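You operate a simulated robot arm through the tools that you are given. There is no shell and no other tool. Be economical: measure what you need, move in short steps, check, and stop when the job is done.

You run a simulated robot arm. Do the job below in one go: nothing can be reset, and whatever is moved stays where it is left.

## Task
Brush the cream sneaker clean, set it on the shoe stand, then wipe the mud patch off the brown tray.
Fine: brown brush for the shoe, brown cloth for the tray; lay both back. Set down upright: brown brush, cream sneaker. What is to be rubbed or washed off counts as gone when no trace of it is left.
Where things are to end (x, y in the base frame): cream sneaker within 60 mm of [590, -80].

The check looks at the end state, three seconds after you hand in, the way a careful person would. Anything else that was tipped, shoved, dropped, spilled or broken makes it a failure. Flat cloth is picked up by pressing the open fingertips on it (5 to 10 N) and closing them slowly along it; thin cloth reads only 2 to 8 mm in the jaws.

## Robot
A 7-joint arm with a two-finger parallel gripper, fixed in place. Base frame: the origin is at the foot of the arm, x ahead of it, y to its left, z up. Readings come in mm, rad, newtons and seconds.
With the tool pointing down near the work surface it reaches from about 100 to 880 mm from the base axis. Its first joint turns from -2.007 to 2.007 rad. Payload 3.91 kg.
The TCP is the grasp point between the finger pads, 30 mm short of the fingertips. In the tool frame z runs along the fingers and y along their closing line. The gripper opens to 110 mm. The fingers are 20 mm wide and 10 mm thick; the gripper's body (48 by 112 mm) begins 55 mm behind the TCP.
Orientation is that of the tool frame in the base frame, as [roll, pitch, yaw] about the fixed x, y, z axes, in that order (R = Rz(yaw) Ry(pitch) Rx(roll)). With the fingers straight down and closing along the base's y, the tool's x points along the base's -x, its y along +y and its z along -z.

## Interface
- The arm moves only by the tool send_rows. Its argument "motion" is a list of rows, each an object of numbers (a shift or turn left out is 0, a gripper value left out holds the last): "hand": the finger opening in mm, from 0 to 110; "x", "y", "z": the shift along the tool's x, y, z in units of 40 mm (1.0 is 40 mm); "ax", "ay", "az": the turn, a rotation vector about the tool's x, y, z in units of 4 degrees (1.0 is 4 degrees). In form: [{"hand": .., "x": .., "y": .., "z": .., "ax": .., "ay": .., "az": ..}, ...]. A call has 1 to 10 rows; each row shifts and turns the commanded pose from where the row before left it, along the tool's axes as they then stand. A call with a number of a shift or a turn outside -1 to 1 is refused whole. Rows are played at 5 a second. More than 50 mm and 0.15 rad between two rows, or a gripper value outside its range, and nothing of the call is played. A pose out of reach is approached as far as the arm can. The call stops where the force on the tool passes 40 N (or 10 N more than at its start, if that is more) or the arm is blocked; 0.2 s more then pass. Each finger travels about 153 mm/s and halts on what it meets, pressing with about 37 N; the grip force reading is that of the motor and also rises with nothing between the fingers. The clock runs only during rows and for 0.2 s after the last one: add rows that do not move to give the fingers time. It gives the time, the measured TCP pose, the force on the tool (base axes), the opening and the grip force at its end, in the units of the frame above (readings bear some noise), with the torque about the TCP (base axes, N m) and any sound that the robot's microphone picked up.
- Cameras (640 x 400 px; columns grow to the right, rows downward): "scene" is fixed at [400.4, 501, 1489.4]; the picture's right is [-0.92, -0.39, 0.00], its down [-0.32, 0.76, -0.56] and it looks along [0.22, -0.52, -0.83] (base axes); focal length 303 px, centre (320, 200). "wrist" rides on the gripper at [72, 17, -103] in the tool frame; the picture's right is [-0.23, 0.97, 0.00], its down [-0.76, -0.18, -0.62] and it looks along [-0.61, -0.14, 0.78] (tool axes); focal length 222 px, centre (320, 200). There is no depth. A picture from a camera that has moved, and an enlarged one, comes with that camera's place and axes in the base frame and with its lens.
- snapshot(camera): a new picture of that camera. No time passes.
- lift_body(by): slides the trunk up (or, below 0, down) by that many mm; the arm rides with it, the base frame stays. It gives what a move gives, with no picture.
- inspect(camera, box): a new picture of the part [left, top, right, bottom] of that camera's present view, enlarged. No time passes.
- close_job(): hands the job in; it is judged then, once.

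Go step by step. Nothing tells you positions but the pictures and the camera data: compare them with the known pose of the tool, close in by small moves and look again before you grip or let go. The budget is 120 turns and 84 pictures, counting those below and the enlarged ones. Unless the task says otherwise, let go and move clear before handing in, and close with one line.

The tools are called by a JSON object that holds its "method" and its "body". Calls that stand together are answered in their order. send_rows: Moves the arm, as the interface text tells. Its arguments: {"type":"object","properties":{"motion":{"type":"array","items":{"type":"object","properties":{"hand":{"type":"number"},"x":{"type":"number"},"y":{"type":"number"},"z":{"type":"number"},"ax":{"type":"number"},"ay":{"type":"number"},"az":{"type":"number"}}}}},"required":["motion"]} The other tools are called the same way: lift_body (by) slides the trunk up or down; snapshot (camera) takes a picture; inspect (camera, box) takes an enlarged picture of a part of a camera's view; close_job () hands the job in.

At the start:

```text
t: 0.0
ee_pos: [634.8, 206.3, 1125.8]
tool_rot: [-3.14, 0.0, -3.141]
force: [-0.4, 0.1, 0.6]
ft_torque: [-0.01, 0.0, -0.02]
finger_gap: 110.1
finger_force: 0.1
trunk travel left (down, up): [-825.0, 165.0]
```

scene: 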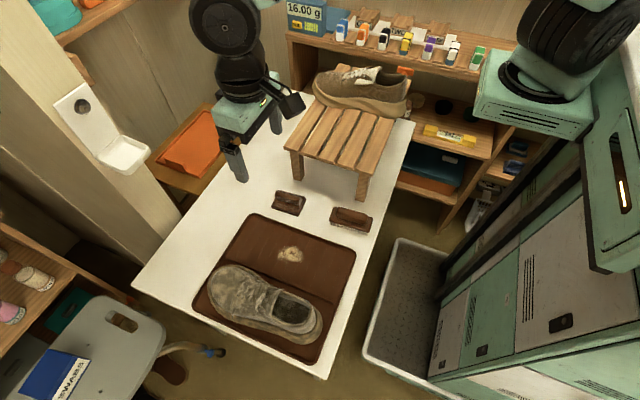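
wrist: 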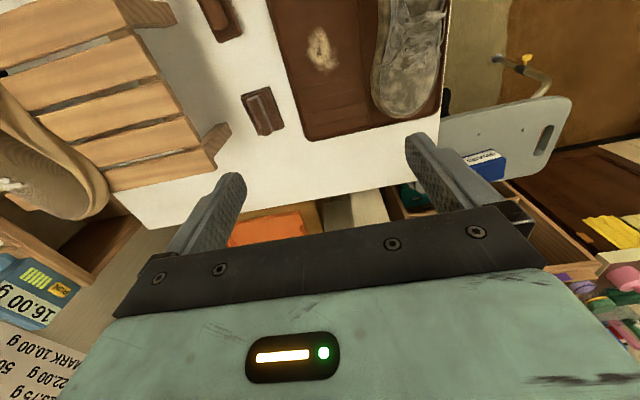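

I see a white table with a brown tray (mud patch and a muddy sneaker), two small brown objects beside it, and a slatted stand with another shoe on or behind it. I'll look closer first.

{"method": "inspect", "body": {"camera": "scene", "box": [180, 170, 400, 380]}}

{"method": "inspect", "body": {"camera": "scene", "box": [220, 50, 440, 240]}}

{"method": "inspect", "body": {"camera": "wrist", "box": [170, 0, 460, 180]}}

```text
1.90 times, centred on (290, 275) of scene
camera zoom: at [400.4, 501.0, 1489.4], right [-0.92, -0.39, 0.0], down [-0.32, 0.76, -0.56], along [0.22, -0.52, -0.83], focal length 577 px, centre (377, 57)
```

zoom: 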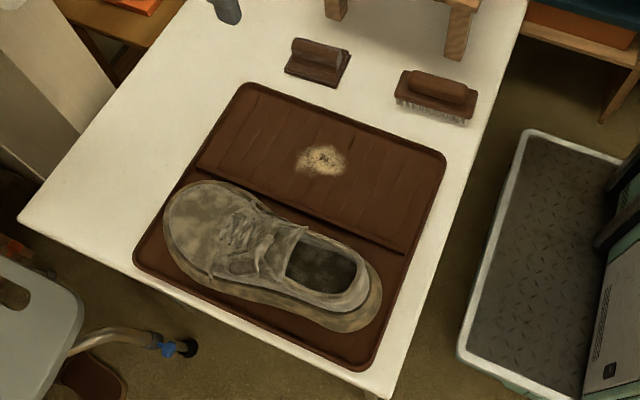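

```text
2.11 times, centred on (330, 145) of scene
camera zoom: at [400.4, 501.0, 1489.4], right [-0.92, -0.39, 0.0], down [-0.32, 0.76, -0.56], along [0.22, -0.52, -0.83], focal length 638 px, centre (299, 316)
```

zoom: 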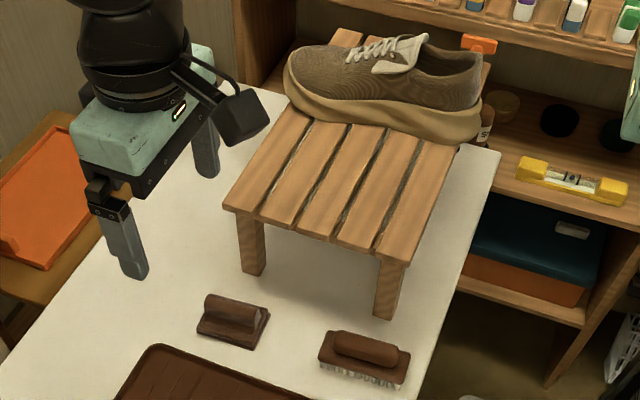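

```text
2.21 times, centred on (315, 90) of wrist
camera zoom: at [561.3, 222.1, 1229.7], right [0.23, 0.97, 0.0], down [0.76, -0.18, 0.62], along [0.61, -0.14, -0.78], focal length 490 px, centre (331, 443)
```

zoom: 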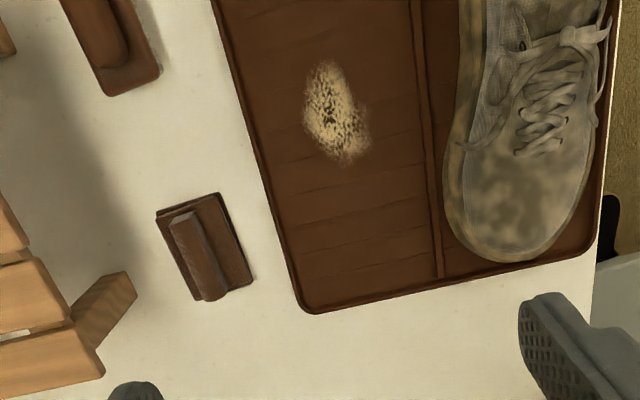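

Table top is at about z 740; the brush is near (487,75), the folded cloth pad near (677,80), the mud patch near (600,218), the sneaker centred near (600,365). The stand top is at about z 883. I'll move above the brush and look.

{"method": "send_rows", "body": {"motion": [{"x": 0.74, "y": -0.656}, {"x": 0.74, "y": -0.656}, {"x": 0.74, "y": -0.656}, {"x": 0.74, "y": -0.656}, {"x": 0.74, "y": -0.656}, {"z": 1}, {"z": 1}, {"z": 1}, {"z": 1}]}}

{"method": "snapshot", "body": {"camera": "wrist"}}

{"method": "snapshot", "body": {"camera": "scene"}}

```text
t: 2.0
ee_pos: [485.5, 74.0, 966.6]
tool_rot: [3.141, 0.003, 3.141]
force: [-1.6, -0.6, -0.6]
ft_torque: [0.02, 0.02, -0.02]
finger_gap: 110.1
finger_force: 0.1
trunk travel left (down, up): [-825.0, 165.0]
```

```text
78 pictures are left
camera wrist: at [412.3, 91.1, 1069.6], right [0.23, 0.97, 0.0], down [0.76, -0.18, 0.62], along [0.61, -0.14, -0.78], focal length 222 px, centre (320, 200)
```

wrist: 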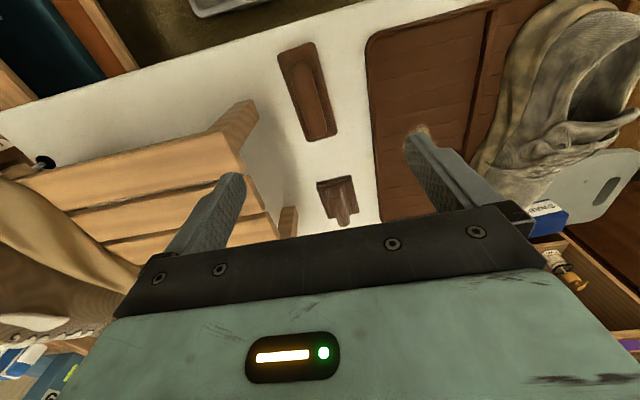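

```text
77 pictures are left
```

scene: 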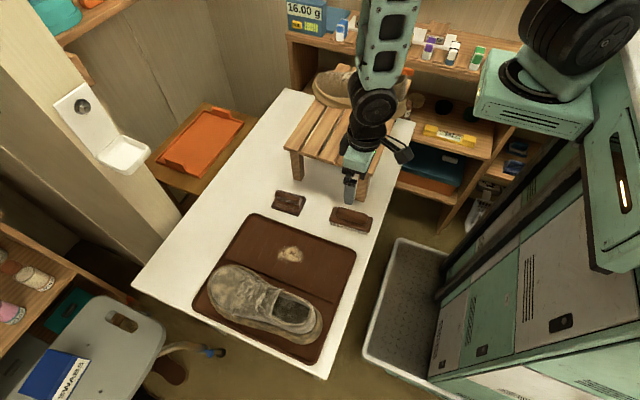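

The brush handle runs along x near (480,67), which suits the current finger direction. I'll close in and look again.

{"method": "send_rows", "body": {"motion": [{"x": 0.14, "y": -0.15, "z": 1}, {"z": 1}, {"z": 1}, {"z": 0.6}, {}]}}

{"method": "snapshot", "body": {"camera": "wrist"}}

{"method": "inspect", "body": {"camera": "scene", "box": [280, 150, 420, 240]}}

```text
t: 3.2
ee_pos: [480.3, 69.9, 821.7]
tool_rot: [3.141, 0.0, 3.14]
force: [1.0, 0.4, -0.1]
ft_torque: [0.01, 0.01, 0.05]
finger_gap: 109.9
finger_force: 0.0
trunk travel left (down, up): [-825.0, 165.0]
```

```text
76 pictures are left
camera wrist: at [407.9, 85.1, 926.3], right [0.23, 0.97, 0.0], down [0.76, -0.18, 0.62], along [0.61, -0.14, -0.78], focal length 222 px, centre (320, 200)
```

wrist: 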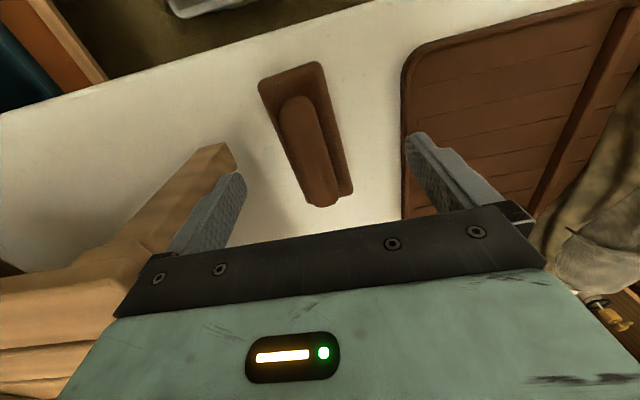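

```text
4.44 times, centred on (350, 195) of scene
camera zoom: at [400.4, 501.0, 1489.4], right [-0.92, -0.39, 0.0], down [-0.32, 0.76, -0.56], along [0.22, -0.52, -0.83], focal length 1347 px, centre (187, 222)
```

zoom: 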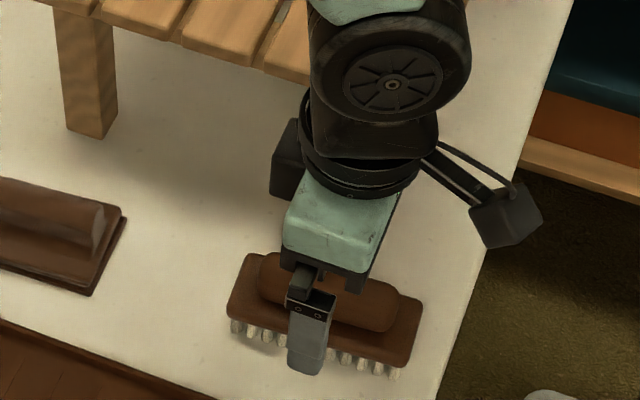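

Handle centre is about (481,64). The stand edge is near y≈0, so I narrow the fingers and keep to y≈65 on the way down.

{"method": "send_rows", "body": {"motion": [{"y": -0.12, "hand": 60}, {}, {"z": 0.5}, {}]}}

{"method": "inspect", "body": {"camera": "scene", "box": [310, 170, 390, 240]}}

{"method": "inspect", "body": {"camera": "wrist", "box": [180, 50, 480, 250]}}

```text
t: 4.2
ee_pos: [482.7, 63.5, 801.6]
tool_rot: [3.14, 0.0, 3.142]
force: [-0.1, 0.3, -0.6]
ft_torque: [0.0, 0.01, -0.04]
finger_gap: 59.9
finger_force: 0.0
trunk travel left (down, up): [-825.0, 165.0]
```

```text
5.71 times, centred on (350, 205) of scene
camera zoom: at [400.4, 501.0, 1489.4], right [-0.92, -0.39, 0.0], down [-0.32, 0.76, -0.56], along [0.22, -0.52, -0.83], focal length 1732 px, centre (149, 171)
```

zoom: 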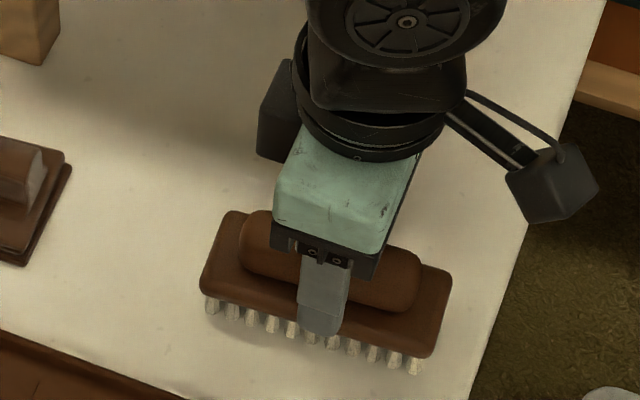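

```text
2.00 times, centred on (330, 150) of wrist
camera zoom: at [407.9, 80.5, 906.2], right [0.23, 0.97, 0.0], down [0.76, -0.18, 0.62], along [0.61, -0.14, -0.78], focal length 444 px, centre (300, 300)
```

zoom: 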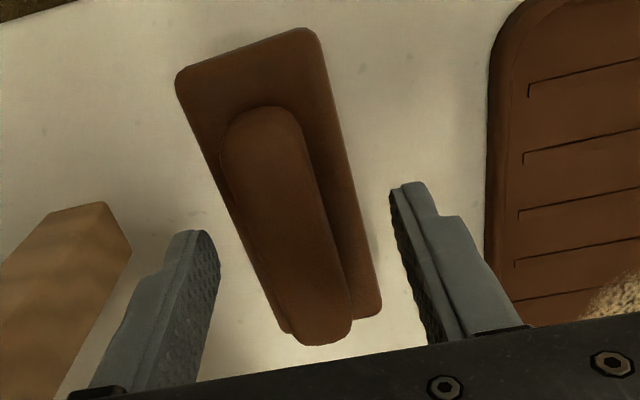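

The handle sits between the fingers. I narrow to 44 mm and lower a little to feel for the block's top.

{"method": "send_rows", "body": {"motion": [{"y": -0.05, "hand": 44}, {}, {"z": 0.1}, {}]}}

{"method": "inspect", "body": {"camera": "wrist", "box": [180, 50, 480, 250]}}

```text
t: 5.2
ee_pos: [481.1, 62.7, 797.2]
tool_rot: [3.14, 0.0, 3.141]
force: [0.7, -0.9, -0.4]
ft_torque: [0.0, 0.0, 0.01]
finger_gap: 44.0
finger_force: 0.0
trunk travel left (down, up): [-825.0, 165.0]
```

```text
2.00 times, centred on (330, 150) of wrist
camera zoom: at [407.7, 78.9, 902.2], right [0.23, 0.97, 0.0], down [0.76, -0.18, 0.62], along [0.61, -0.14, -0.78], focal length 444 px, centre (300, 300)
```

zoom: 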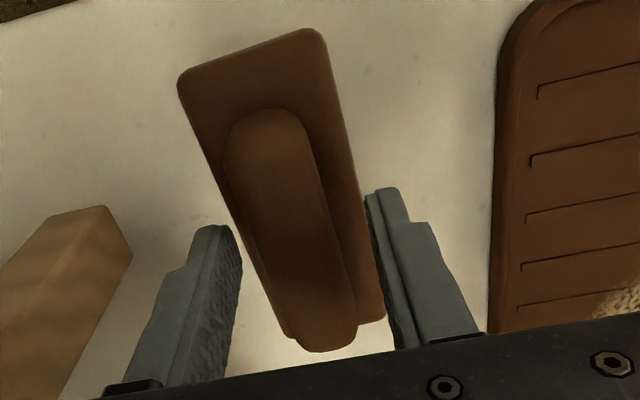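

{"method": "send_rows", "body": {"motion": [{"y": -0.03, "z": 0.1}, {"z": 0.1}, {}]}}

{"method": "inspect", "body": {"camera": "scene", "box": [310, 170, 390, 240]}}

```text
t: 6.0
ee_pos: [480.5, 60.4, 790.9]
tool_rot: [3.141, -0.001, 3.141]
force: [0.7, -0.1, 0.0]
ft_torque: [-0.01, 0.0, 0.01]
finger_gap: 43.9
finger_force: 0.1
trunk travel left (down, up): [-825.0, 165.0]
```

```text
5.71 times, centred on (350, 205) of scene
camera zoom: at [400.4, 501.0, 1489.4], right [-0.92, -0.39, 0.0], down [-0.32, 0.76, -0.56], along [0.22, -0.52, -0.83], focal length 1732 px, centre (149, 171)
```

zoom: 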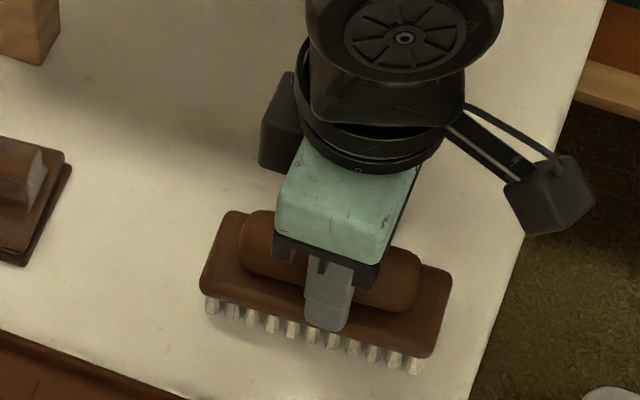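

{"method": "send_rows", "body": {"motion": [{"z": 0.1}, {"z": 0.05}, {}]}}

{"method": "send_rows", "body": {"motion": [{"z": 0.05}, {"z": 0.05}, {}]}}

```text
t: 6.8
ee_pos: [479.8, 60.7, 783.9]
tool_rot: [-3.141, -0.001, 3.139]
force: [-0.3, 0.1, -0.4]
ft_torque: [-0.01, 0.01, 0.02]
finger_gap: 44.1
finger_force: 0.1
trunk travel left (down, up): [-825.0, 165.0]
```

```text
t: 7.4
ee_pos: [480.3, 60.1, 782.7]
tool_rot: [3.14, 0.002, 3.139]
force: [-2.6, -1.8, 30.2]
ft_torque: [-0.13, 0.11, 0.11]
finger_gap: 43.7
finger_force: 0.1
trunk travel left (down, up): [-825.0, 165.0]
stopped in row 2: the force on the tool passed its limit at 46 N (the readings are from after the stop); the commanded pose is now the measured one
```

Contact: the block's top is at z≈753. I back off 2.5 mm and close on the handle.

{"method": "send_rows", "body": {"motion": [{"z": -0.06}, {"hand": 0}, {"hand": 0}, {}]}}

{"method": "inspect", "body": {"camera": "scene", "box": [310, 170, 390, 240]}}

{"method": "snapshot", "body": {"camera": "wrist"}}

```text
t: 8.4
ee_pos: [481.0, 60.6, 783.7]
tool_rot: [3.14, 0.0, 3.14]
force: [0.1, 0.4, 0.2]
ft_torque: [0.0, 0.01, 0.0]
finger_gap: 25.5
finger_force: 37.5
trunk travel left (down, up): [-825.0, 165.0]
```

```text
5.71 times, centred on (350, 205) of scene
camera zoom: at [400.4, 501.0, 1489.4], right [-0.92, -0.39, 0.0], down [-0.32, 0.76, -0.56], along [0.22, -0.52, -0.83], focal length 1732 px, centre (149, 171)
```

zoom: 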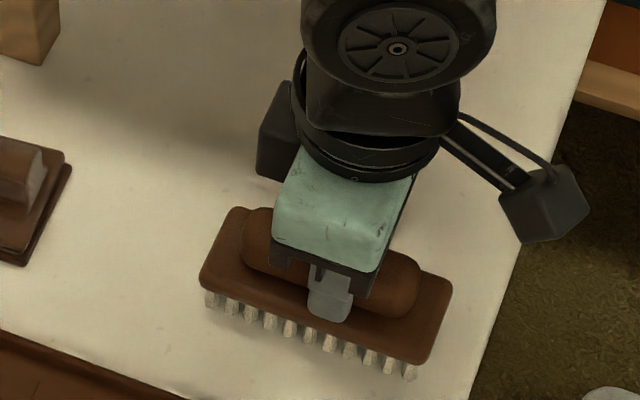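

```text
69 pictures are left
camera wrist: at [408.1, 77.5, 886.7], right [0.23, 0.97, 0.0], down [0.76, -0.18, 0.62], along [0.61, -0.14, -0.78], focal length 222 px, centre (320, 200)
```

wrist: 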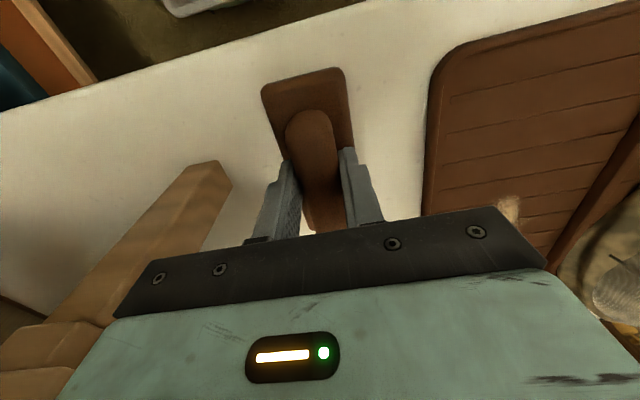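

The brush is gripped (25.5 mm). I lift it and carry it toward the sneaker, then look.

{"method": "send_rows", "body": {"motion": [{"z": -0.5}, {"z": -1}, {"z": -1}, {"z": -1}, {"z": -1}, {}]}}

{"method": "send_rows", "body": {"motion": [{"y": 1}, {"y": 1}, {"y": 1}, {"y": 1}, {"x": -0.25, "y": 1}, {}]}}

{"method": "snapshot", "body": {"camera": "wrist"}}

{"method": "snapshot", "body": {"camera": "scene"}}

```text
t: 9.8
ee_pos: [481.7, 59.5, 964.3]
tool_rot: [3.141, 0.003, -3.141]
force: [0.3, 0.8, -0.9]
ft_torque: [0.0, 0.0, 0.03]
finger_gap: 25.3
finger_force: 36.5
trunk travel left (down, up): [-825.0, 165.0]
```

```text
t: 11.2
ee_pos: [491.3, 259.1, 966.3]
tool_rot: [-3.141, 0.0, 3.14]
force: [-0.3, 0.0, -1.8]
ft_torque: [0.03, 0.07, 0.01]
finger_gap: 25.5
finger_force: 37.1
trunk travel left (down, up): [-825.0, 165.0]
```

```text
68 pictures are left
camera wrist: at [418.1, 276.4, 1069.4], right [0.23, 0.97, 0.0], down [0.76, -0.18, 0.62], along [0.61, -0.14, -0.78], focal length 222 px, centre (320, 200)
```

wrist: 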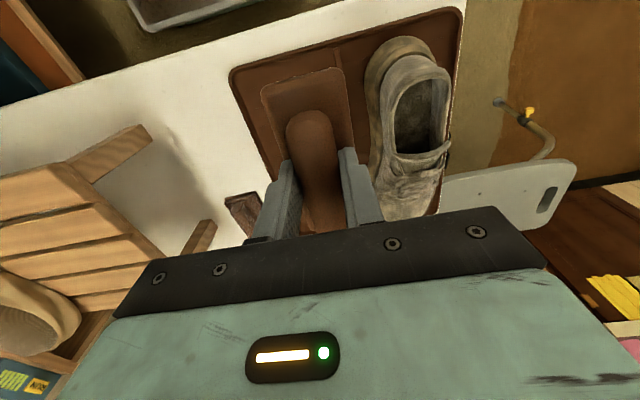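

```text
67 pictures are left
```

scene: 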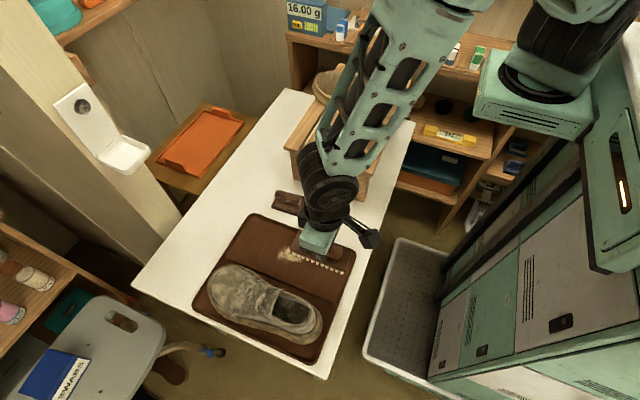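

{"method": "inspect", "body": {"camera": "scene", "box": [190, 245, 350, 355]}}

{"method": "inspect", "body": {"camera": "wrist", "box": [340, 10, 500, 230]}}

```text
3.64 times, centred on (270, 300) of scene
camera zoom: at [400.4, 501.0, 1489.4], right [-0.92, -0.39, 0.0], down [-0.32, 0.76, -0.56], along [0.22, -0.52, -0.83], focal length 1102 px, centre (502, -164)
```

zoom: 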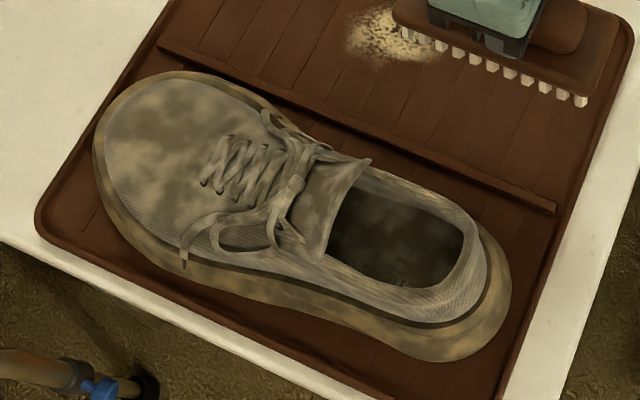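

```text
1.82 times, centred on (420, 120) of wrist
camera zoom: at [418.1, 276.4, 1069.4], right [0.23, 0.97, 0.0], down [0.76, -0.18, 0.62], along [0.61, -0.14, -0.78], focal length 404 px, centre (138, 346)
```

zoom: 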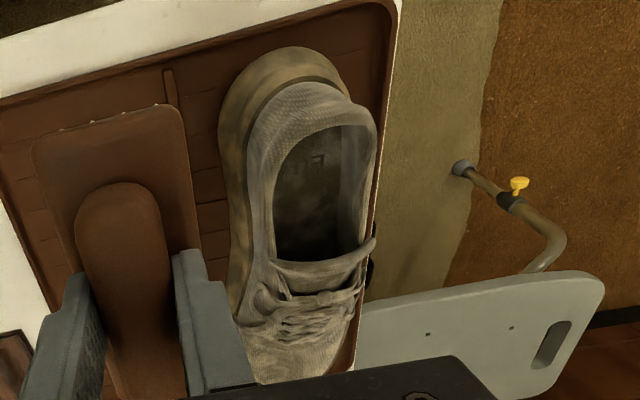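

The sneaker lies along x, heel near (455,366), toe near (741,387), collar rim at z≈829. I bring the brush over the toe first.

{"method": "send_rows", "body": {"motion": [{"x": -0.83, "y": 0.5}, {"x": -0.83, "y": 0.5}, {"x": -0.83, "y": 0.5}, {"x": -0.83, "y": 0.5}, {"x": -0.83, "y": 0.5}, {"x": -0.83, "y": 0.5}, {"z": 1}, {"z": 0.8}, {}]}}

{"method": "inspect", "body": {"camera": "scene", "box": [170, 220, 350, 360]}}

{"method": "snapshot", "body": {"camera": "wrist"}}

```text
t: 13.2
ee_pos: [688.1, 380.1, 889.5]
tool_rot: [3.141, 0.001, 3.141]
force: [-0.8, 0.1, -0.2]
ft_torque: [0.01, -0.02, 0.01]
finger_gap: 25.6
finger_force: 36.9
trunk travel left (down, up): [-825.0, 165.0]
```

```text
2.86 times, centred on (260, 290) of scene
camera zoom: at [400.4, 501.0, 1489.4], right [-0.92, -0.39, 0.0], down [-0.32, 0.76, -0.56], along [0.22, -0.52, -0.83], focal length 866 px, centre (491, -57)
```

zoom: 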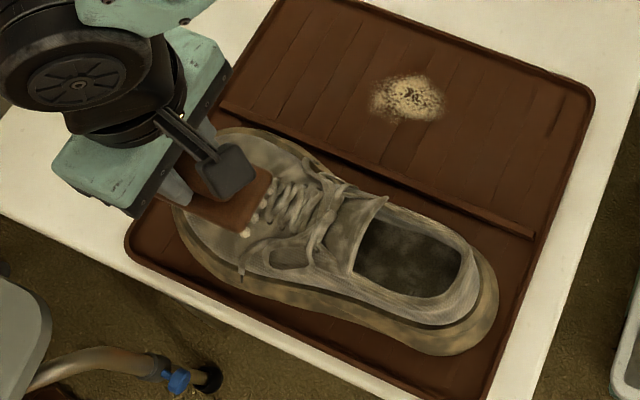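

```text
63 pictures are left
camera wrist: at [615.7, 397.5, 992.7], right [0.23, 0.97, 0.0], down [0.76, -0.18, 0.62], along [0.61, -0.14, -0.78], focal length 222 px, centre (320, 200)
```

wrist: 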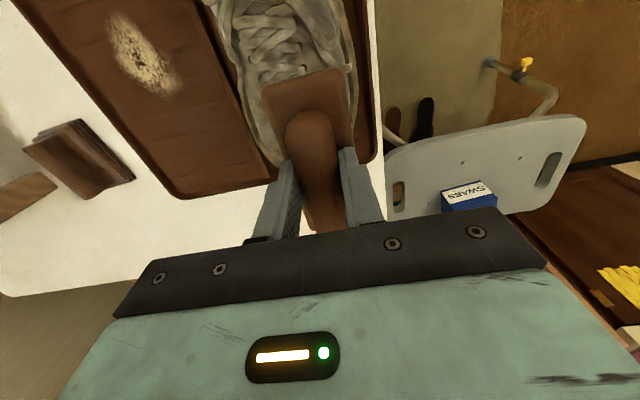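

{"method": "send_rows", "body": {"motion": [{"z": 0.3}, {"z": 0.3}, {}]}}

{"method": "send_rows", "body": {"motion": [{"z": 0.1}, {"z": 0.1}, {}]}}

{"method": "send_rows", "body": {"motion": [{"z": 0.1}, {"z": 0.1}, {}]}}

```text
t: 14.0
ee_pos: [690.7, 380.8, 870.7]
tool_rot: [3.138, 0.006, 3.14]
force: [1.4, -1.5, 24.6]
ft_torque: [-0.35, 1.23, 0.11]
finger_gap: 25.7
finger_force: 36.1
trunk travel left (down, up): [-825.0, 165.0]
```

```text
t: 14.4
ee_pos: [693.7, 380.8, 869.6]
tool_rot: [3.136, 0.007, 3.139]
force: [1.0, -2.2, 10.4]
ft_torque: [-0.25, 0.6, 0.07]
finger_gap: 25.8
finger_force: 36.8
trunk travel left (down, up): [-825.0, 165.0]
stopped in row 2: the force on the tool passed its limit at 44 N (the readings are from after the stop); the commanded pose is now the measured one
```

```text
t: 14.9
ee_pos: [695.7, 382.6, 868.3]
tool_rot: [3.135, 0.011, -3.141]
force: [1.3, -1.8, 10.6]
ft_torque: [-0.27, 0.58, 0.07]
finger_gap: 25.6
finger_force: 37.1
trunk travel left (down, up): [-825.0, 165.0]
stopped in row 2: the force on the tool passed its limit at 43 N (the readings are from after the stop); the commanded pose is now the measured one
```

The brush's rear edge met the laces at about z 824. I'll back off, pitch the brush about 18° to match the vamp's slope, and try again.

{"method": "send_rows", "body": {"motion": [{"z": -0.5}, {"ay": 1}, {"ay": 1}, {"ay": 1}, {"ay": 1}, {"x": -0.4}, {}]}}

{"method": "inspect", "body": {"camera": "scene", "box": [170, 220, 350, 360]}}

{"method": "snapshot", "body": {"camera": "wrist"}}

```text
t: 16.5
ee_pos: [682.0, 362.3, 891.0]
tool_rot: [3.134, -0.271, -3.14]
force: [-0.3, -0.5, -1.1]
ft_torque: [0.03, -0.01, -0.02]
finger_gap: 25.6
finger_force: 37.0
out of reach, approached as far as the arm can: row 4, 5, 6
trunk travel left (down, up): [-825.0, 165.0]
```

```text
2.86 times, centred on (260, 290) of scene
camera zoom: at [400.4, 501.0, 1489.4], right [-0.92, -0.39, 0.0], down [-0.32, 0.76, -0.56], along [0.22, -0.52, -0.83], focal length 866 px, centre (491, -57)
```

zoom: 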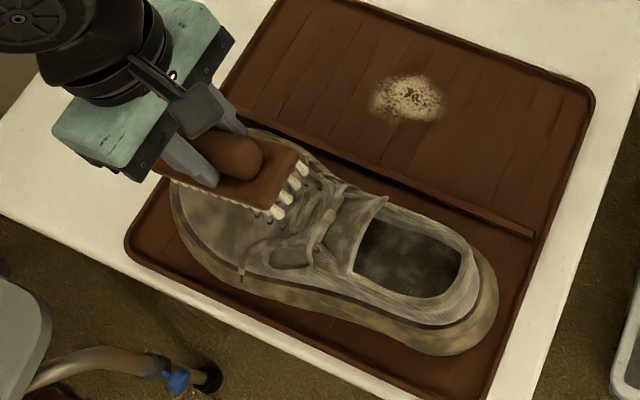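

```text
61 pictures are left
camera wrist: at [639.0, 377.9, 1010.5], right [0.22, 0.97, -0.05], down [0.9, -0.18, 0.4], along [0.38, -0.14, -0.92], focal length 222 px, centre (320, 200)
```

wrist: 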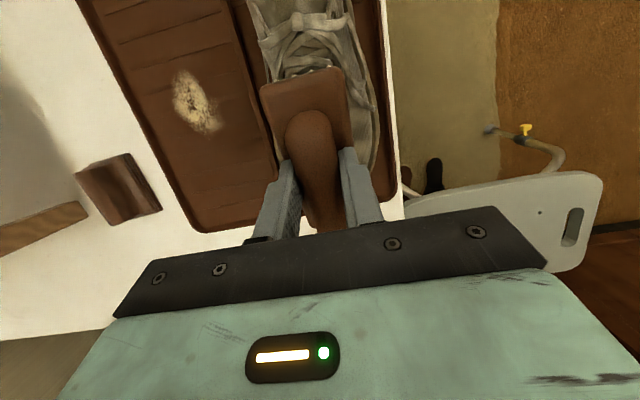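

The tilt ran into the arm's reach. I'll raise the tool and slide the trunk down, so the shoulder is nearer the work height.

{"method": "send_rows", "body": {"motion": [{"z": -0.96, "x": 0.27}, {"z": -0.96, "x": 0.27}, {"z": -0.96, "x": 0.27}, {"z": -0.96, "x": 0.27}, {}]}}

{"method": "lift_body", "body": {"by": -150}}

{"method": "snapshot", "body": {"camera": "scene"}}

```text
t: 17.7
ee_pos: [680.1, 359.3, 1050.2]
tool_rot: [3.134, -0.272, -3.139]
force: [1.3, -0.3, -0.6]
ft_torque: [-0.01, 0.03, 0.0]
finger_gap: 25.6
finger_force: 37.4
trunk travel left (down, up): [-825.0, 165.0]
```

```text
t: 19.5
ee_pos: [682.1, 359.1, 901.0]
tool_rot: [3.134, -0.271, -3.14]
force: [0.7, 0.3, -1.8]
ft_torque: [-0.01, 0.05, -0.03]
finger_gap: 25.5
finger_force: 36.8
trunk travel left (down, up): [-675.0, 315.0]
```

```text
60 pictures are left
```

scene: 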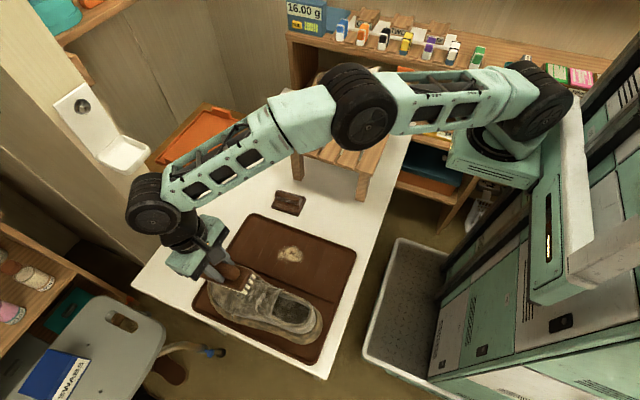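

{"method": "send_rows", "body": {"motion": [{"x": -0.5, "z": -0.14, "y": 0.5}, {"x": -0.3, "z": -0.08}, {}]}}

{"method": "inspect", "body": {"camera": "scene", "box": [170, 220, 350, 360]}}

```text
t: 20.3
ee_pos: [702.1, 365.4, 900.5]
tool_rot: [3.135, -0.271, -3.14]
force: [-0.1, -0.2, -0.9]
ft_torque: [-0.01, -0.03, 0.03]
finger_gap: 25.9
finger_force: 37.1
out of reach, approached as far as the arm can: row 1, 2
trunk travel left (down, up): [-675.0, 315.0]
```

```text
2.86 times, centred on (260, 290) of scene
camera zoom: at [400.4, 501.0, 1489.4], right [-0.92, -0.39, 0.0], down [-0.32, 0.76, -0.56], along [0.22, -0.52, -0.83], focal length 866 px, centre (491, -57)
```

zoom: 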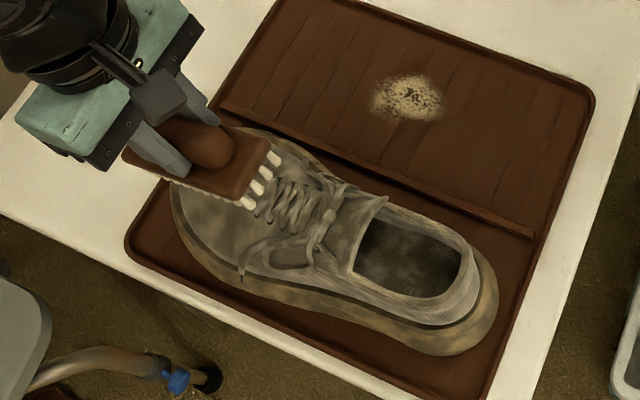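

{"method": "send_rows", "body": {"motion": [{"x": -0.13, "z": 0.48}, {}]}}

{"method": "send_rows", "body": {"motion": [{"x": -0.05, "z": 0.18}, {}]}}

```text
t: 20.9
ee_pos: [702.1, 365.9, 882.1]
tool_rot: [3.134, -0.269, -3.139]
force: [-0.2, -0.1, -0.9]
ft_torque: [0.01, 0.0, 0.03]
finger_gap: 25.7
finger_force: 37.0
trunk travel left (down, up): [-675.0, 315.0]
```

```text
t: 21.5
ee_pos: [701.9, 366.4, 873.8]
tool_rot: [3.135, -0.27, -3.14]
force: [-0.8, 0.0, -1.3]
ft_torque: [0.02, -0.03, 0.01]
finger_gap: 25.7
finger_force: 36.9
trunk travel left (down, up): [-675.0, 315.0]
```

{"method": "send_rows", "body": {"motion": [{"x": -0.05, "z": 0.18}, {}]}}

{"method": "send_rows", "body": {"motion": [{"x": -0.03, "z": 0.1}, {}]}}

```text
t: 22.1
ee_pos: [701.9, 365.4, 866.2]
tool_rot: [3.134, -0.27, -3.14]
force: [-0.2, -0.2, -1.3]
ft_torque: [0.0, -0.02, 0.0]
finger_gap: 25.3
finger_force: 37.2
trunk travel left (down, up): [-675.0, 315.0]
```

```text
t: 22.7
ee_pos: [702.0, 365.2, 864.7]
tool_rot: [3.132, -0.266, -3.14]
force: [-0.4, -1.9, 24.4]
ft_torque: [-0.26, -0.62, -0.09]
finger_gap: 25.5
finger_force: 36.9
trunk travel left (down, up): [-675.0, 315.0]
```

Good even contact now. I ease off slightly and make strokes.

{"method": "send_rows", "body": {"motion": [{"z": -0.03}, {"x": 0.4, "y": 0.2}, {"x": -0.4, "y": 0.2}, {"x": 0.4, "y": 0.1}, {"x": -0.4, "y": -0.3}, {"x": 0.3, "y": -0.4}, {"x": -0.3, "y": -0.3}, {}]}}

{"method": "send_rows", "body": {"motion": [{"z": -1, "x": 0.5}, {"z": -1, "x": 0.6}, {"z": -0.5, "x": 1}, {}]}}

{"method": "inspect", "body": {"camera": "scene", "box": [190, 245, 350, 355]}}

```text
t: 24.5
ee_pos: [690.1, 341.8, 865.7]
tool_rot: [3.134, -0.27, -3.138]
force: [-2.2, 6.9, 12.5]
ft_torque: [0.78, -0.44, 0.27]
finger_gap: 25.6
finger_force: 36.9
out of reach, approached as far as the arm can: row 3
trunk travel left (down, up): [-675.0, 315.0]
```

```text
t: 25.5
ee_pos: [638.9, 338.8, 983.7]
tool_rot: [3.135, -0.27, -3.141]
force: [1.0, 0.2, -0.8]
ft_torque: [-0.02, 0.02, 0.03]
finger_gap: 25.4
finger_force: 36.7
trunk travel left (down, up): [-675.0, 315.0]
```

```text
3.64 times, centred on (270, 300) of scene
camera zoom: at [400.4, 501.0, 1489.4], right [-0.92, -0.39, 0.0], down [-0.32, 0.76, -0.56], along [0.22, -0.52, -0.83], focal length 1102 px, centre (502, -164)
```

zoom: 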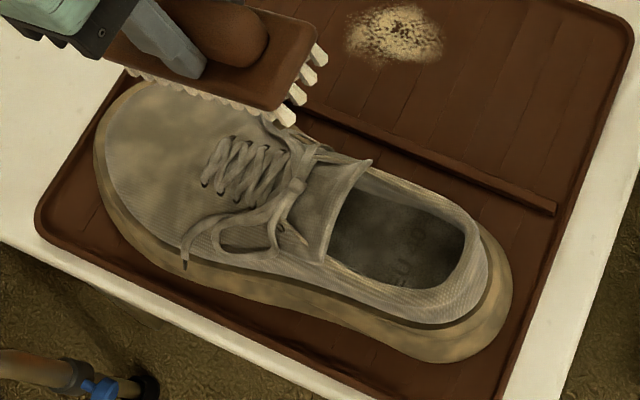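

The whole shoe got visibly lighter, so brushing strokes act overall. I go back and keep stroking the toe.

{"method": "send_rows", "body": {"motion": [{"z": 0.5, "x": -1, "y": 0.5}, {"z": 1, "x": -0.6}, {"z": 0.9, "x": -0.5}, {}]}}

{"method": "send_rows", "body": {"motion": [{"z": 0.09}, {"x": 0.5}, {"x": -0.5}, {"x": 0.5}, {"x": -0.5}, {"x": 0.5}, {"x": -0.5}, {"x": 0.5}, {"x": -0.5}]}}

{"method": "inspect", "body": {"camera": "scene", "box": [190, 245, 350, 355]}}

```text
t: 26.5
ee_pos: [696.2, 360.8, 868.9]
tool_rot: [3.135, -0.271, -3.139]
force: [-0.5, -1.2, -1.4]
ft_torque: [0.02, -0.02, 0.0]
finger_gap: 25.5
finger_force: 36.7
trunk travel left (down, up): [-675.0, 315.0]
```

```text
t: 28.5
ee_pos: [694.3, 362.3, 866.7]
tool_rot: [3.135, -0.271, -3.14]
force: [0.7, 0.7, -0.8]
ft_torque: [0.0, 0.0, -0.01]
finger_gap: 25.5
finger_force: 37.3
trunk travel left (down, up): [-675.0, 315.0]
```

```text
3.64 times, centred on (270, 300) of scene
camera zoom: at [400.4, 501.0, 1489.4], right [-0.92, -0.39, 0.0], down [-0.32, 0.76, -0.56], along [0.22, -0.52, -0.83], focal length 1102 px, centre (502, -164)
```

zoom: 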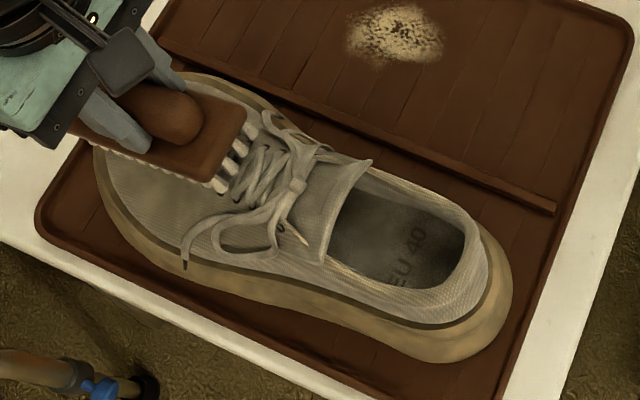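

Working well; more strokes with a little more pressure.

{"method": "send_rows", "body": {"motion": [{"z": 0.07}, {"x": 0.5}, {"x": -0.5}, {"x": 0.5}, {"x": -0.5}, {"x": 0.5}, {"x": -0.5}, {"x": 0.5}, {"x": -0.5}]}}

{"method": "send_rows", "body": {"motion": [{"x": 0.5, "y": 0.1}, {"x": -0.5, "y": 0.1}, {"x": 0.5}, {"x": -0.5}, {"x": 0.5}, {"x": -0.5}, {"x": 0.5}, {"x": -0.5}, {"x": 0.5}, {"x": -0.5}]}}

{"method": "inspect", "body": {"camera": "scene", "box": [190, 245, 350, 355]}}

```text
t: 30.0
ee_pos: [680.9, 361.9, 867.3]
tool_rot: [3.135, -0.275, -3.141]
force: [1.3, -0.7, 9.3]
ft_torque: [-0.1, -0.48, 0.0]
finger_gap: 25.5
finger_force: 37.4
trunk travel left (down, up): [-675.0, 315.0]
stopped in row 7: the force on the tool passed its limit at 51 N (the readings are from after the stop); the commanded pose is now the measured one
```

```text
t: 32.2
ee_pos: [679.6, 370.9, 867.9]
tool_rot: [3.137, -0.279, -3.139]
force: [-10.5, 0.5, 24.6]
ft_torque: [-0.33, -0.28, -0.15]
finger_gap: 25.6
finger_force: 36.9
trunk travel left (down, up): [-675.0, 315.0]
```

```text
3.64 times, centred on (270, 300) of scene
camera zoom: at [400.4, 501.0, 1489.4], right [-0.92, -0.39, 0.0], down [-0.32, 0.76, -0.56], along [0.22, -0.52, -0.83], focal length 1102 px, centre (502, -164)
```

zoom: 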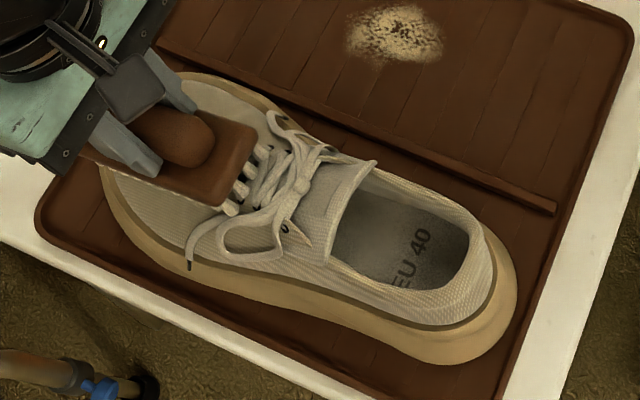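

{"method": "send_rows", "body": {"motion": [{"z": -0.03}, {"x": 0.5}, {"x": -0.5}, {"x": 0.5}, {"x": -0.5}, {"x": 0.5}, {"x": -0.5}, {"x": 0.5}, {"x": -0.5}]}}

{"method": "send_rows", "body": {"motion": [{"x": 0.5, "y": 0.1}, {"x": -0.5, "y": 0.1}, {"x": 0.5}, {"x": -0.5}, {"x": 0.5}, {"x": -0.5}, {"x": 0.5}, {"x": -0.5}, {"x": 0.5}, {"x": -0.5}]}}

{"method": "inspect", "body": {"camera": "scene", "box": [190, 245, 350, 355]}}

```text
t: 34.2
ee_pos: [681.2, 369.7, 867.0]
tool_rot: [3.138, -0.278, -3.141]
force: [0.4, 0.1, -0.6]
ft_torque: [0.01, -0.04, 0.01]
finger_gap: 25.5
finger_force: 37.6
trunk travel left (down, up): [-675.0, 315.0]
```

```text
t: 36.4
ee_pos: [683.9, 377.4, 866.8]
tool_rot: [3.139, -0.276, -3.14]
force: [-0.7, 0.4, -1.6]
ft_torque: [0.03, 0.0, -0.03]
finger_gap: 25.4
finger_force: 36.9
trunk travel left (down, up): [-675.0, 315.0]
```

```text
3.64 times, centred on (270, 300) of scene
camera zoom: at [400.4, 501.0, 1489.4], right [-0.92, -0.39, 0.0], down [-0.32, 0.76, -0.56], along [0.22, -0.52, -0.83], focal length 1102 px, centre (502, -164)
```

zoom: 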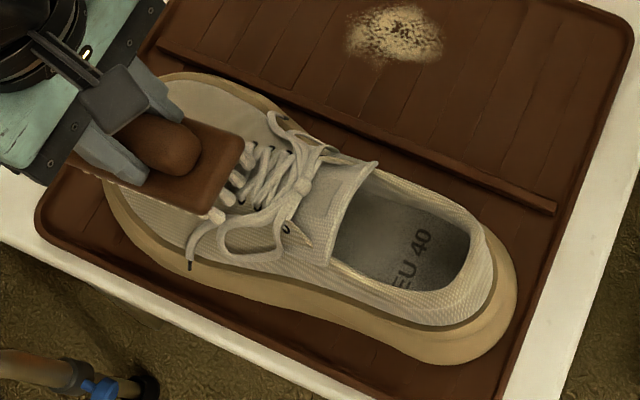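

{"method": "send_rows", "body": {"motion": [{"z": 0.05, "y": -0.3}, {"x": 0.5}, {"x": -0.5}, {"x": 0.5}, {"x": -0.5}, {"x": 0.5}, {"x": -0.5}, {"x": 0.5}, {"x": -0.5}]}}

{"method": "send_rows", "body": {"motion": [{"z": 0.03}, {"x": 0.5}, {"x": -0.5}, {"x": 0.5}, {"x": -0.5}, {"x": 0.5}, {"x": -0.5}, {"x": 0.5}, {"x": -0.5}]}}

{"method": "send_rows", "body": {"motion": [{"z": -1, "x": 0.5}, {"z": -1, "x": 0.3}, {"z": -0.5, "y": -1}, {"y": -1}, {"y": -1}, {}]}}

{"method": "inspect", "body": {"camera": "scene", "box": [190, 245, 350, 355]}}

```text
t: 38.4
ee_pos: [678.9, 366.4, 868.2]
tool_rot: [3.137, -0.279, -3.141]
force: [-7.0, 1.0, 15.2]
ft_torque: [-0.02, -0.12, -0.03]
finger_gap: 25.3
finger_force: 36.9
trunk travel left (down, up): [-675.0, 315.0]
```

```text
t: 40.4
ee_pos: [678.5, 366.6, 865.6]
tool_rot: [3.136, -0.281, -3.138]
force: [-9.4, 0.1, 21.4]
ft_torque: [-0.23, -0.03, -0.09]
finger_gap: 25.8
finger_force: 37.5
trunk travel left (down, up): [-675.0, 315.0]
```

```text
t: 41.8
ee_pos: [676.3, 245.9, 970.0]
tool_rot: [3.137, -0.279, -3.14]
force: [0.6, 0.7, -1.3]
ft_torque: [0.01, -0.01, 0.02]
finger_gap: 25.5
finger_force: 37.0
trunk travel left (down, up): [-675.0, 315.0]
```

```text
3.64 times, centred on (270, 300) of scene
camera zoom: at [400.4, 501.0, 1489.4], right [-0.92, -0.39, 0.0], down [-0.32, 0.76, -0.56], along [0.22, -0.52, -0.83], focal length 1102 px, centre (502, -164)
```

zoom: 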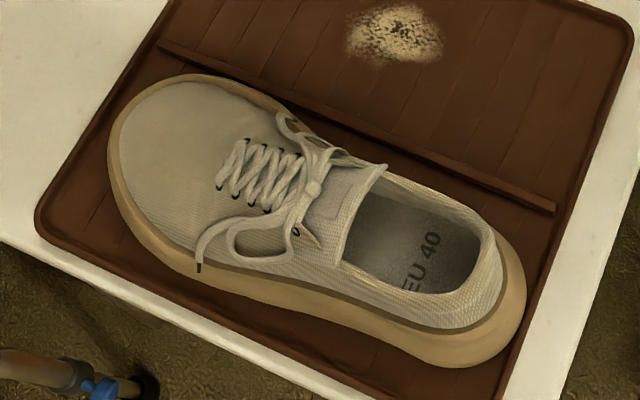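

{"method": "inspect", "body": {"camera": "scene", "box": [210, 255, 280, 315]}}

{"method": "inspect", "body": {"camera": "wrist", "box": [300, 0, 540, 200]}}

```text
6.67 times, centred on (245, 285) of scene
camera zoom: at [400.4, 501.0, 1489.4], right [-0.92, -0.39, 0.0], down [-0.32, 0.76, -0.56], along [0.22, -0.52, -0.83], focal length 2021 px, centre (820, -367)
```

zoom: 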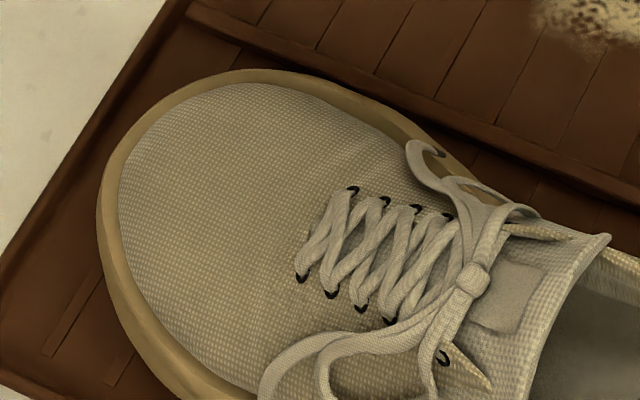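

```text
2.00 times, centred on (420, 100) of wrist
camera zoom: at [633.7, 262.4, 1088.6], right [0.22, 0.97, -0.06], down [0.9, -0.18, 0.39], along [0.37, -0.14, -0.92], focal length 444 px, centre (120, 400)
```

zoom: 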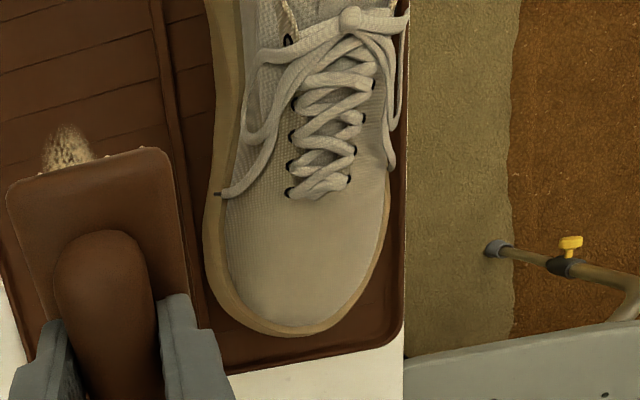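

It looks clean; for safety against a faint remainder I do one more round of strokes.

{"method": "send_rows", "body": {"motion": [{"y": 1}, {"y": 1}, {"z": 0.5, "y": 1}, {"z": 1, "x": -0.3}, {"z": 0.9, "x": -0.5}, {}]}}

{"method": "send_rows", "body": {"motion": [{"z": 0.08}, {"x": 0.5}, {"x": -0.5}, {"x": 0.5}, {"x": -0.5}, {"x": 0.5}, {"x": -0.5}, {"x": 0.5}, {"x": -0.5}]}}

{"method": "send_rows", "body": {"motion": [{"z": 0.05}, {"x": 0.5}, {"x": -0.5}, {"x": 0.5}, {"x": -0.5}, {"x": 0.5}, {"x": -0.5}, {"x": 0.5}, {"x": -0.5}]}}

{"method": "send_rows", "body": {"motion": [{"z": -1, "x": 0.5}, {"z": -1, "x": 0.3}, {"z": -0.5, "y": -1}, {"y": -1}, {"y": -1}, {}]}}

{"method": "inspect", "body": {"camera": "scene", "box": [190, 245, 350, 355]}}

{"method": "inspect", "body": {"camera": "scene", "box": [210, 255, 280, 315]}}

```text
t: 43.2
ee_pos: [682.8, 367.2, 870.7]
tool_rot: [3.139, -0.277, -3.139]
force: [-0.4, 0.7, -0.6]
ft_torque: [-0.01, 0.0, 0.01]
finger_gap: 25.7
finger_force: 36.8
trunk travel left (down, up): [-675.0, 315.0]
```

```text
t: 45.2
ee_pos: [682.7, 364.8, 865.9]
tool_rot: [3.138, -0.276, -3.141]
force: [-2.2, -0.5, 2.6]
ft_torque: [-0.03, 0.0, -0.01]
finger_gap: 25.5
finger_force: 37.1
trunk travel left (down, up): [-675.0, 315.0]
```

```text
t: 46.5
ee_pos: [677.0, 368.6, 865.8]
tool_rot: [3.135, -0.281, -3.139]
force: [0.4, -1.4, 9.5]
ft_torque: [-0.19, -0.36, -0.06]
finger_gap: 25.4
finger_force: 37.1
trunk travel left (down, up): [-675.0, 315.0]
stopped in row 6: the force on the tool passed its limit at 42 N (the readings are from after the stop); the commanded pose is now the measured one
```

```text
t: 47.9
ee_pos: [671.2, 246.2, 971.3]
tool_rot: [3.136, -0.283, -3.139]
force: [-0.9, -0.4, -1.5]
ft_torque: [0.0, -0.02, 0.01]
finger_gap: 25.5
finger_force: 37.1
trunk travel left (down, up): [-675.0, 315.0]
```

```text
3.64 times, centred on (270, 300) of scene
camera zoom: at [400.4, 501.0, 1489.4], right [-0.92, -0.39, 0.0], down [-0.32, 0.76, -0.56], along [0.22, -0.52, -0.83], focal length 1102 px, centre (502, -164)
```

zoom: 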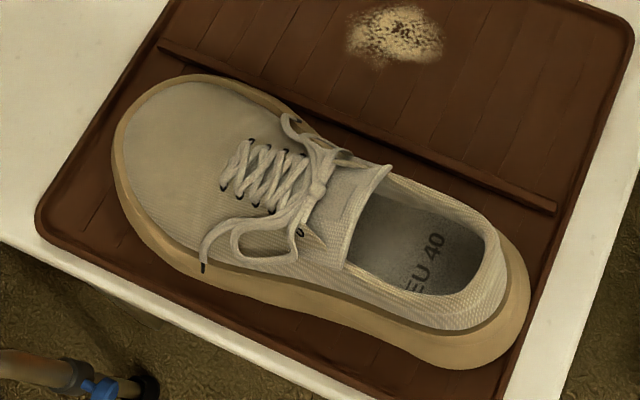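

```text
6.67 times, centred on (245, 285) of scene
camera zoom: at [400.4, 501.0, 1489.4], right [-0.92, -0.39, 0.0], down [-0.32, 0.76, -0.56], along [0.22, -0.52, -0.83], focal length 2021 px, centre (820, -367)
```

zoom: 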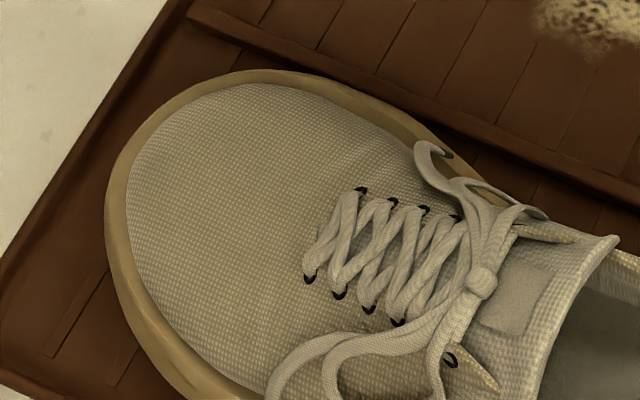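

The sneaker is clean. Now the brush goes back to where it lay (481,61): level the tool and carry it there.

{"method": "send_rows", "body": {"motion": [{"ay": -1}, {"ay": -1}, {"ay": -1}, {"ay": -1}, {}]}}

{"method": "send_rows", "body": {"motion": [{"x": 0.68, "y": -0.65}, {"x": 0.68, "y": -0.65}, {"x": 0.68, "y": -0.65}, {"x": 0.68, "y": -0.65}, {"x": 0.68, "y": -0.65}, {"x": 0.68, "y": -0.65}, {"x": 0.68, "y": -0.65}, {}]}}

{"method": "snapshot", "body": {"camera": "scene"}}

{"method": "inspect", "body": {"camera": "scene", "box": [310, 130, 410, 230]}}

```text
t: 49.1
ee_pos: [673.8, 248.9, 969.4]
tool_rot: [3.136, -0.004, -3.141]
force: [0.3, -0.3, -1.0]
ft_torque: [-0.06, 0.02, -0.01]
finger_gap: 25.4
finger_force: 37.1
trunk travel left (down, up): [-675.0, 315.0]
```

```text
t: 50.9
ee_pos: [484.5, 67.5, 969.3]
tool_rot: [3.136, -0.002, -3.14]
force: [0.1, 0.6, -1.8]
ft_torque: [-0.04, 0.02, 0.06]
finger_gap: 25.6
finger_force: 37.2
trunk travel left (down, up): [-675.0, 315.0]
```

```text
49 pictures are left
```

scene: 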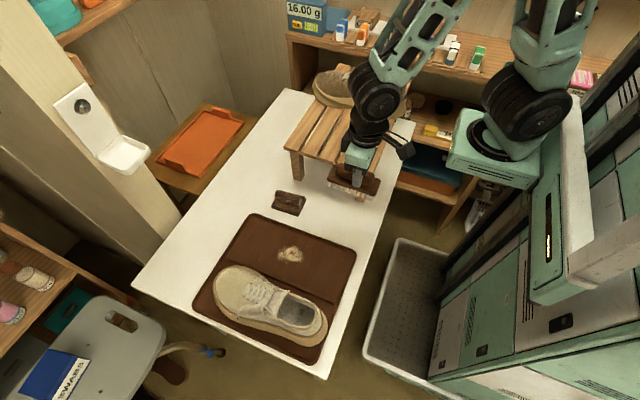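

```text
4.00 times, centred on (360, 180) of scene
camera zoom: at [400.4, 501.0, 1489.4], right [-0.92, -0.39, 0.0], down [-0.32, 0.76, -0.56], along [0.22, -0.52, -0.83], focal length 1212 px, centre (160, 280)
```

zoom: 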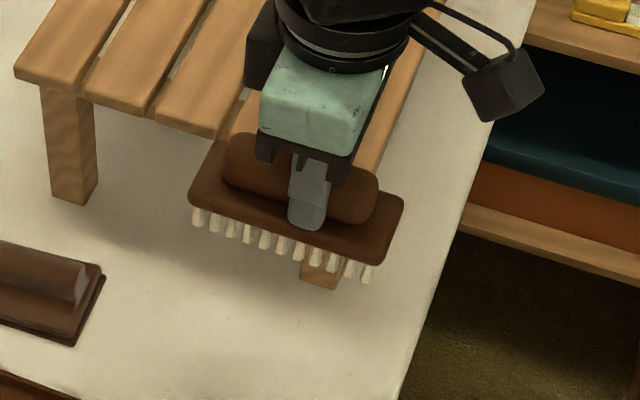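

{"method": "send_rows", "body": {"motion": [{"z": 1, "y": -0.08}, {"z": 1}, {"z": 1}, {"z": 1}, {"z": 0.3}, {}]}}

{"method": "send_rows", "body": {"motion": [{"z": 0.1}, {}]}}

```text
t: 52.3
ee_pos: [484.3, 64.5, 796.1]
tool_rot: [3.138, -0.002, -3.14]
force: [-0.3, -0.1, -0.9]
ft_torque: [0.02, 0.05, 0.0]
finger_gap: 25.5
finger_force: 37.4
trunk travel left (down, up): [-675.0, 315.0]
```

```text
t: 52.9
ee_pos: [484.6, 64.0, 791.4]
tool_rot: [3.136, -0.004, -3.138]
force: [-0.1, 0.0, -0.9]
ft_torque: [-0.01, 0.05, 0.0]
finger_gap: 25.4
finger_force: 36.7
trunk travel left (down, up): [-675.0, 315.0]
```

{"method": "send_rows", "body": {"motion": [{"z": 0.1}, {}]}}

{"method": "send_rows", "body": {"motion": [{"z": 0.05}, {}]}}

{"method": "inspect", "body": {"camera": "scene", "box": [310, 170, 390, 240]}}

```text
t: 53.5
ee_pos: [484.0, 64.5, 789.1]
tool_rot: [3.137, -0.003, -3.141]
force: [-0.3, 0.2, -1.7]
ft_torque: [-0.01, 0.02, -0.01]
finger_gap: 25.5
finger_force: 36.6
trunk travel left (down, up): [-675.0, 315.0]
```

```text
t: 54.1
ee_pos: [483.7, 63.7, 786.4]
tool_rot: [3.136, -0.001, -3.14]
force: [-0.1, 0.5, -1.5]
ft_torque: [-0.02, 0.03, 0.01]
finger_gap: 25.2
finger_force: 36.6
trunk travel left (down, up): [-675.0, 315.0]
```

```text
5.71 times, centred on (350, 205) of scene
camera zoom: at [400.4, 501.0, 1489.4], right [-0.92, -0.39, 0.0], down [-0.32, 0.76, -0.56], along [0.22, -0.52, -0.83], focal length 1732 px, centre (149, 171)
```

zoom: 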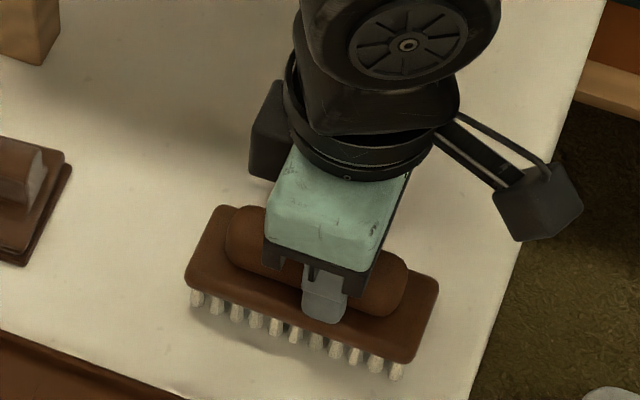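

{"method": "send_rows", "body": {"motion": [{"z": 0.04}, {}]}}

{"method": "send_rows", "body": {"motion": [{"z": 0.03}, {}]}}

```text
t: 54.7
ee_pos: [483.4, 63.4, 785.5]
tool_rot: [3.135, -0.002, 3.14]
force: [-0.4, 0.1, -0.8]
ft_torque: [0.01, -0.01, -0.01]
finger_gap: 25.3
finger_force: 37.1
trunk travel left (down, up): [-675.0, 315.0]
```

```text
t: 55.3
ee_pos: [482.1, 62.8, 783.0]
tool_rot: [3.136, -0.003, -3.14]
force: [-0.1, -0.5, 2.4]
ft_torque: [-0.1, 0.18, -0.01]
finger_gap: 25.8
finger_force: 37.3
trunk travel left (down, up): [-675.0, 315.0]
```

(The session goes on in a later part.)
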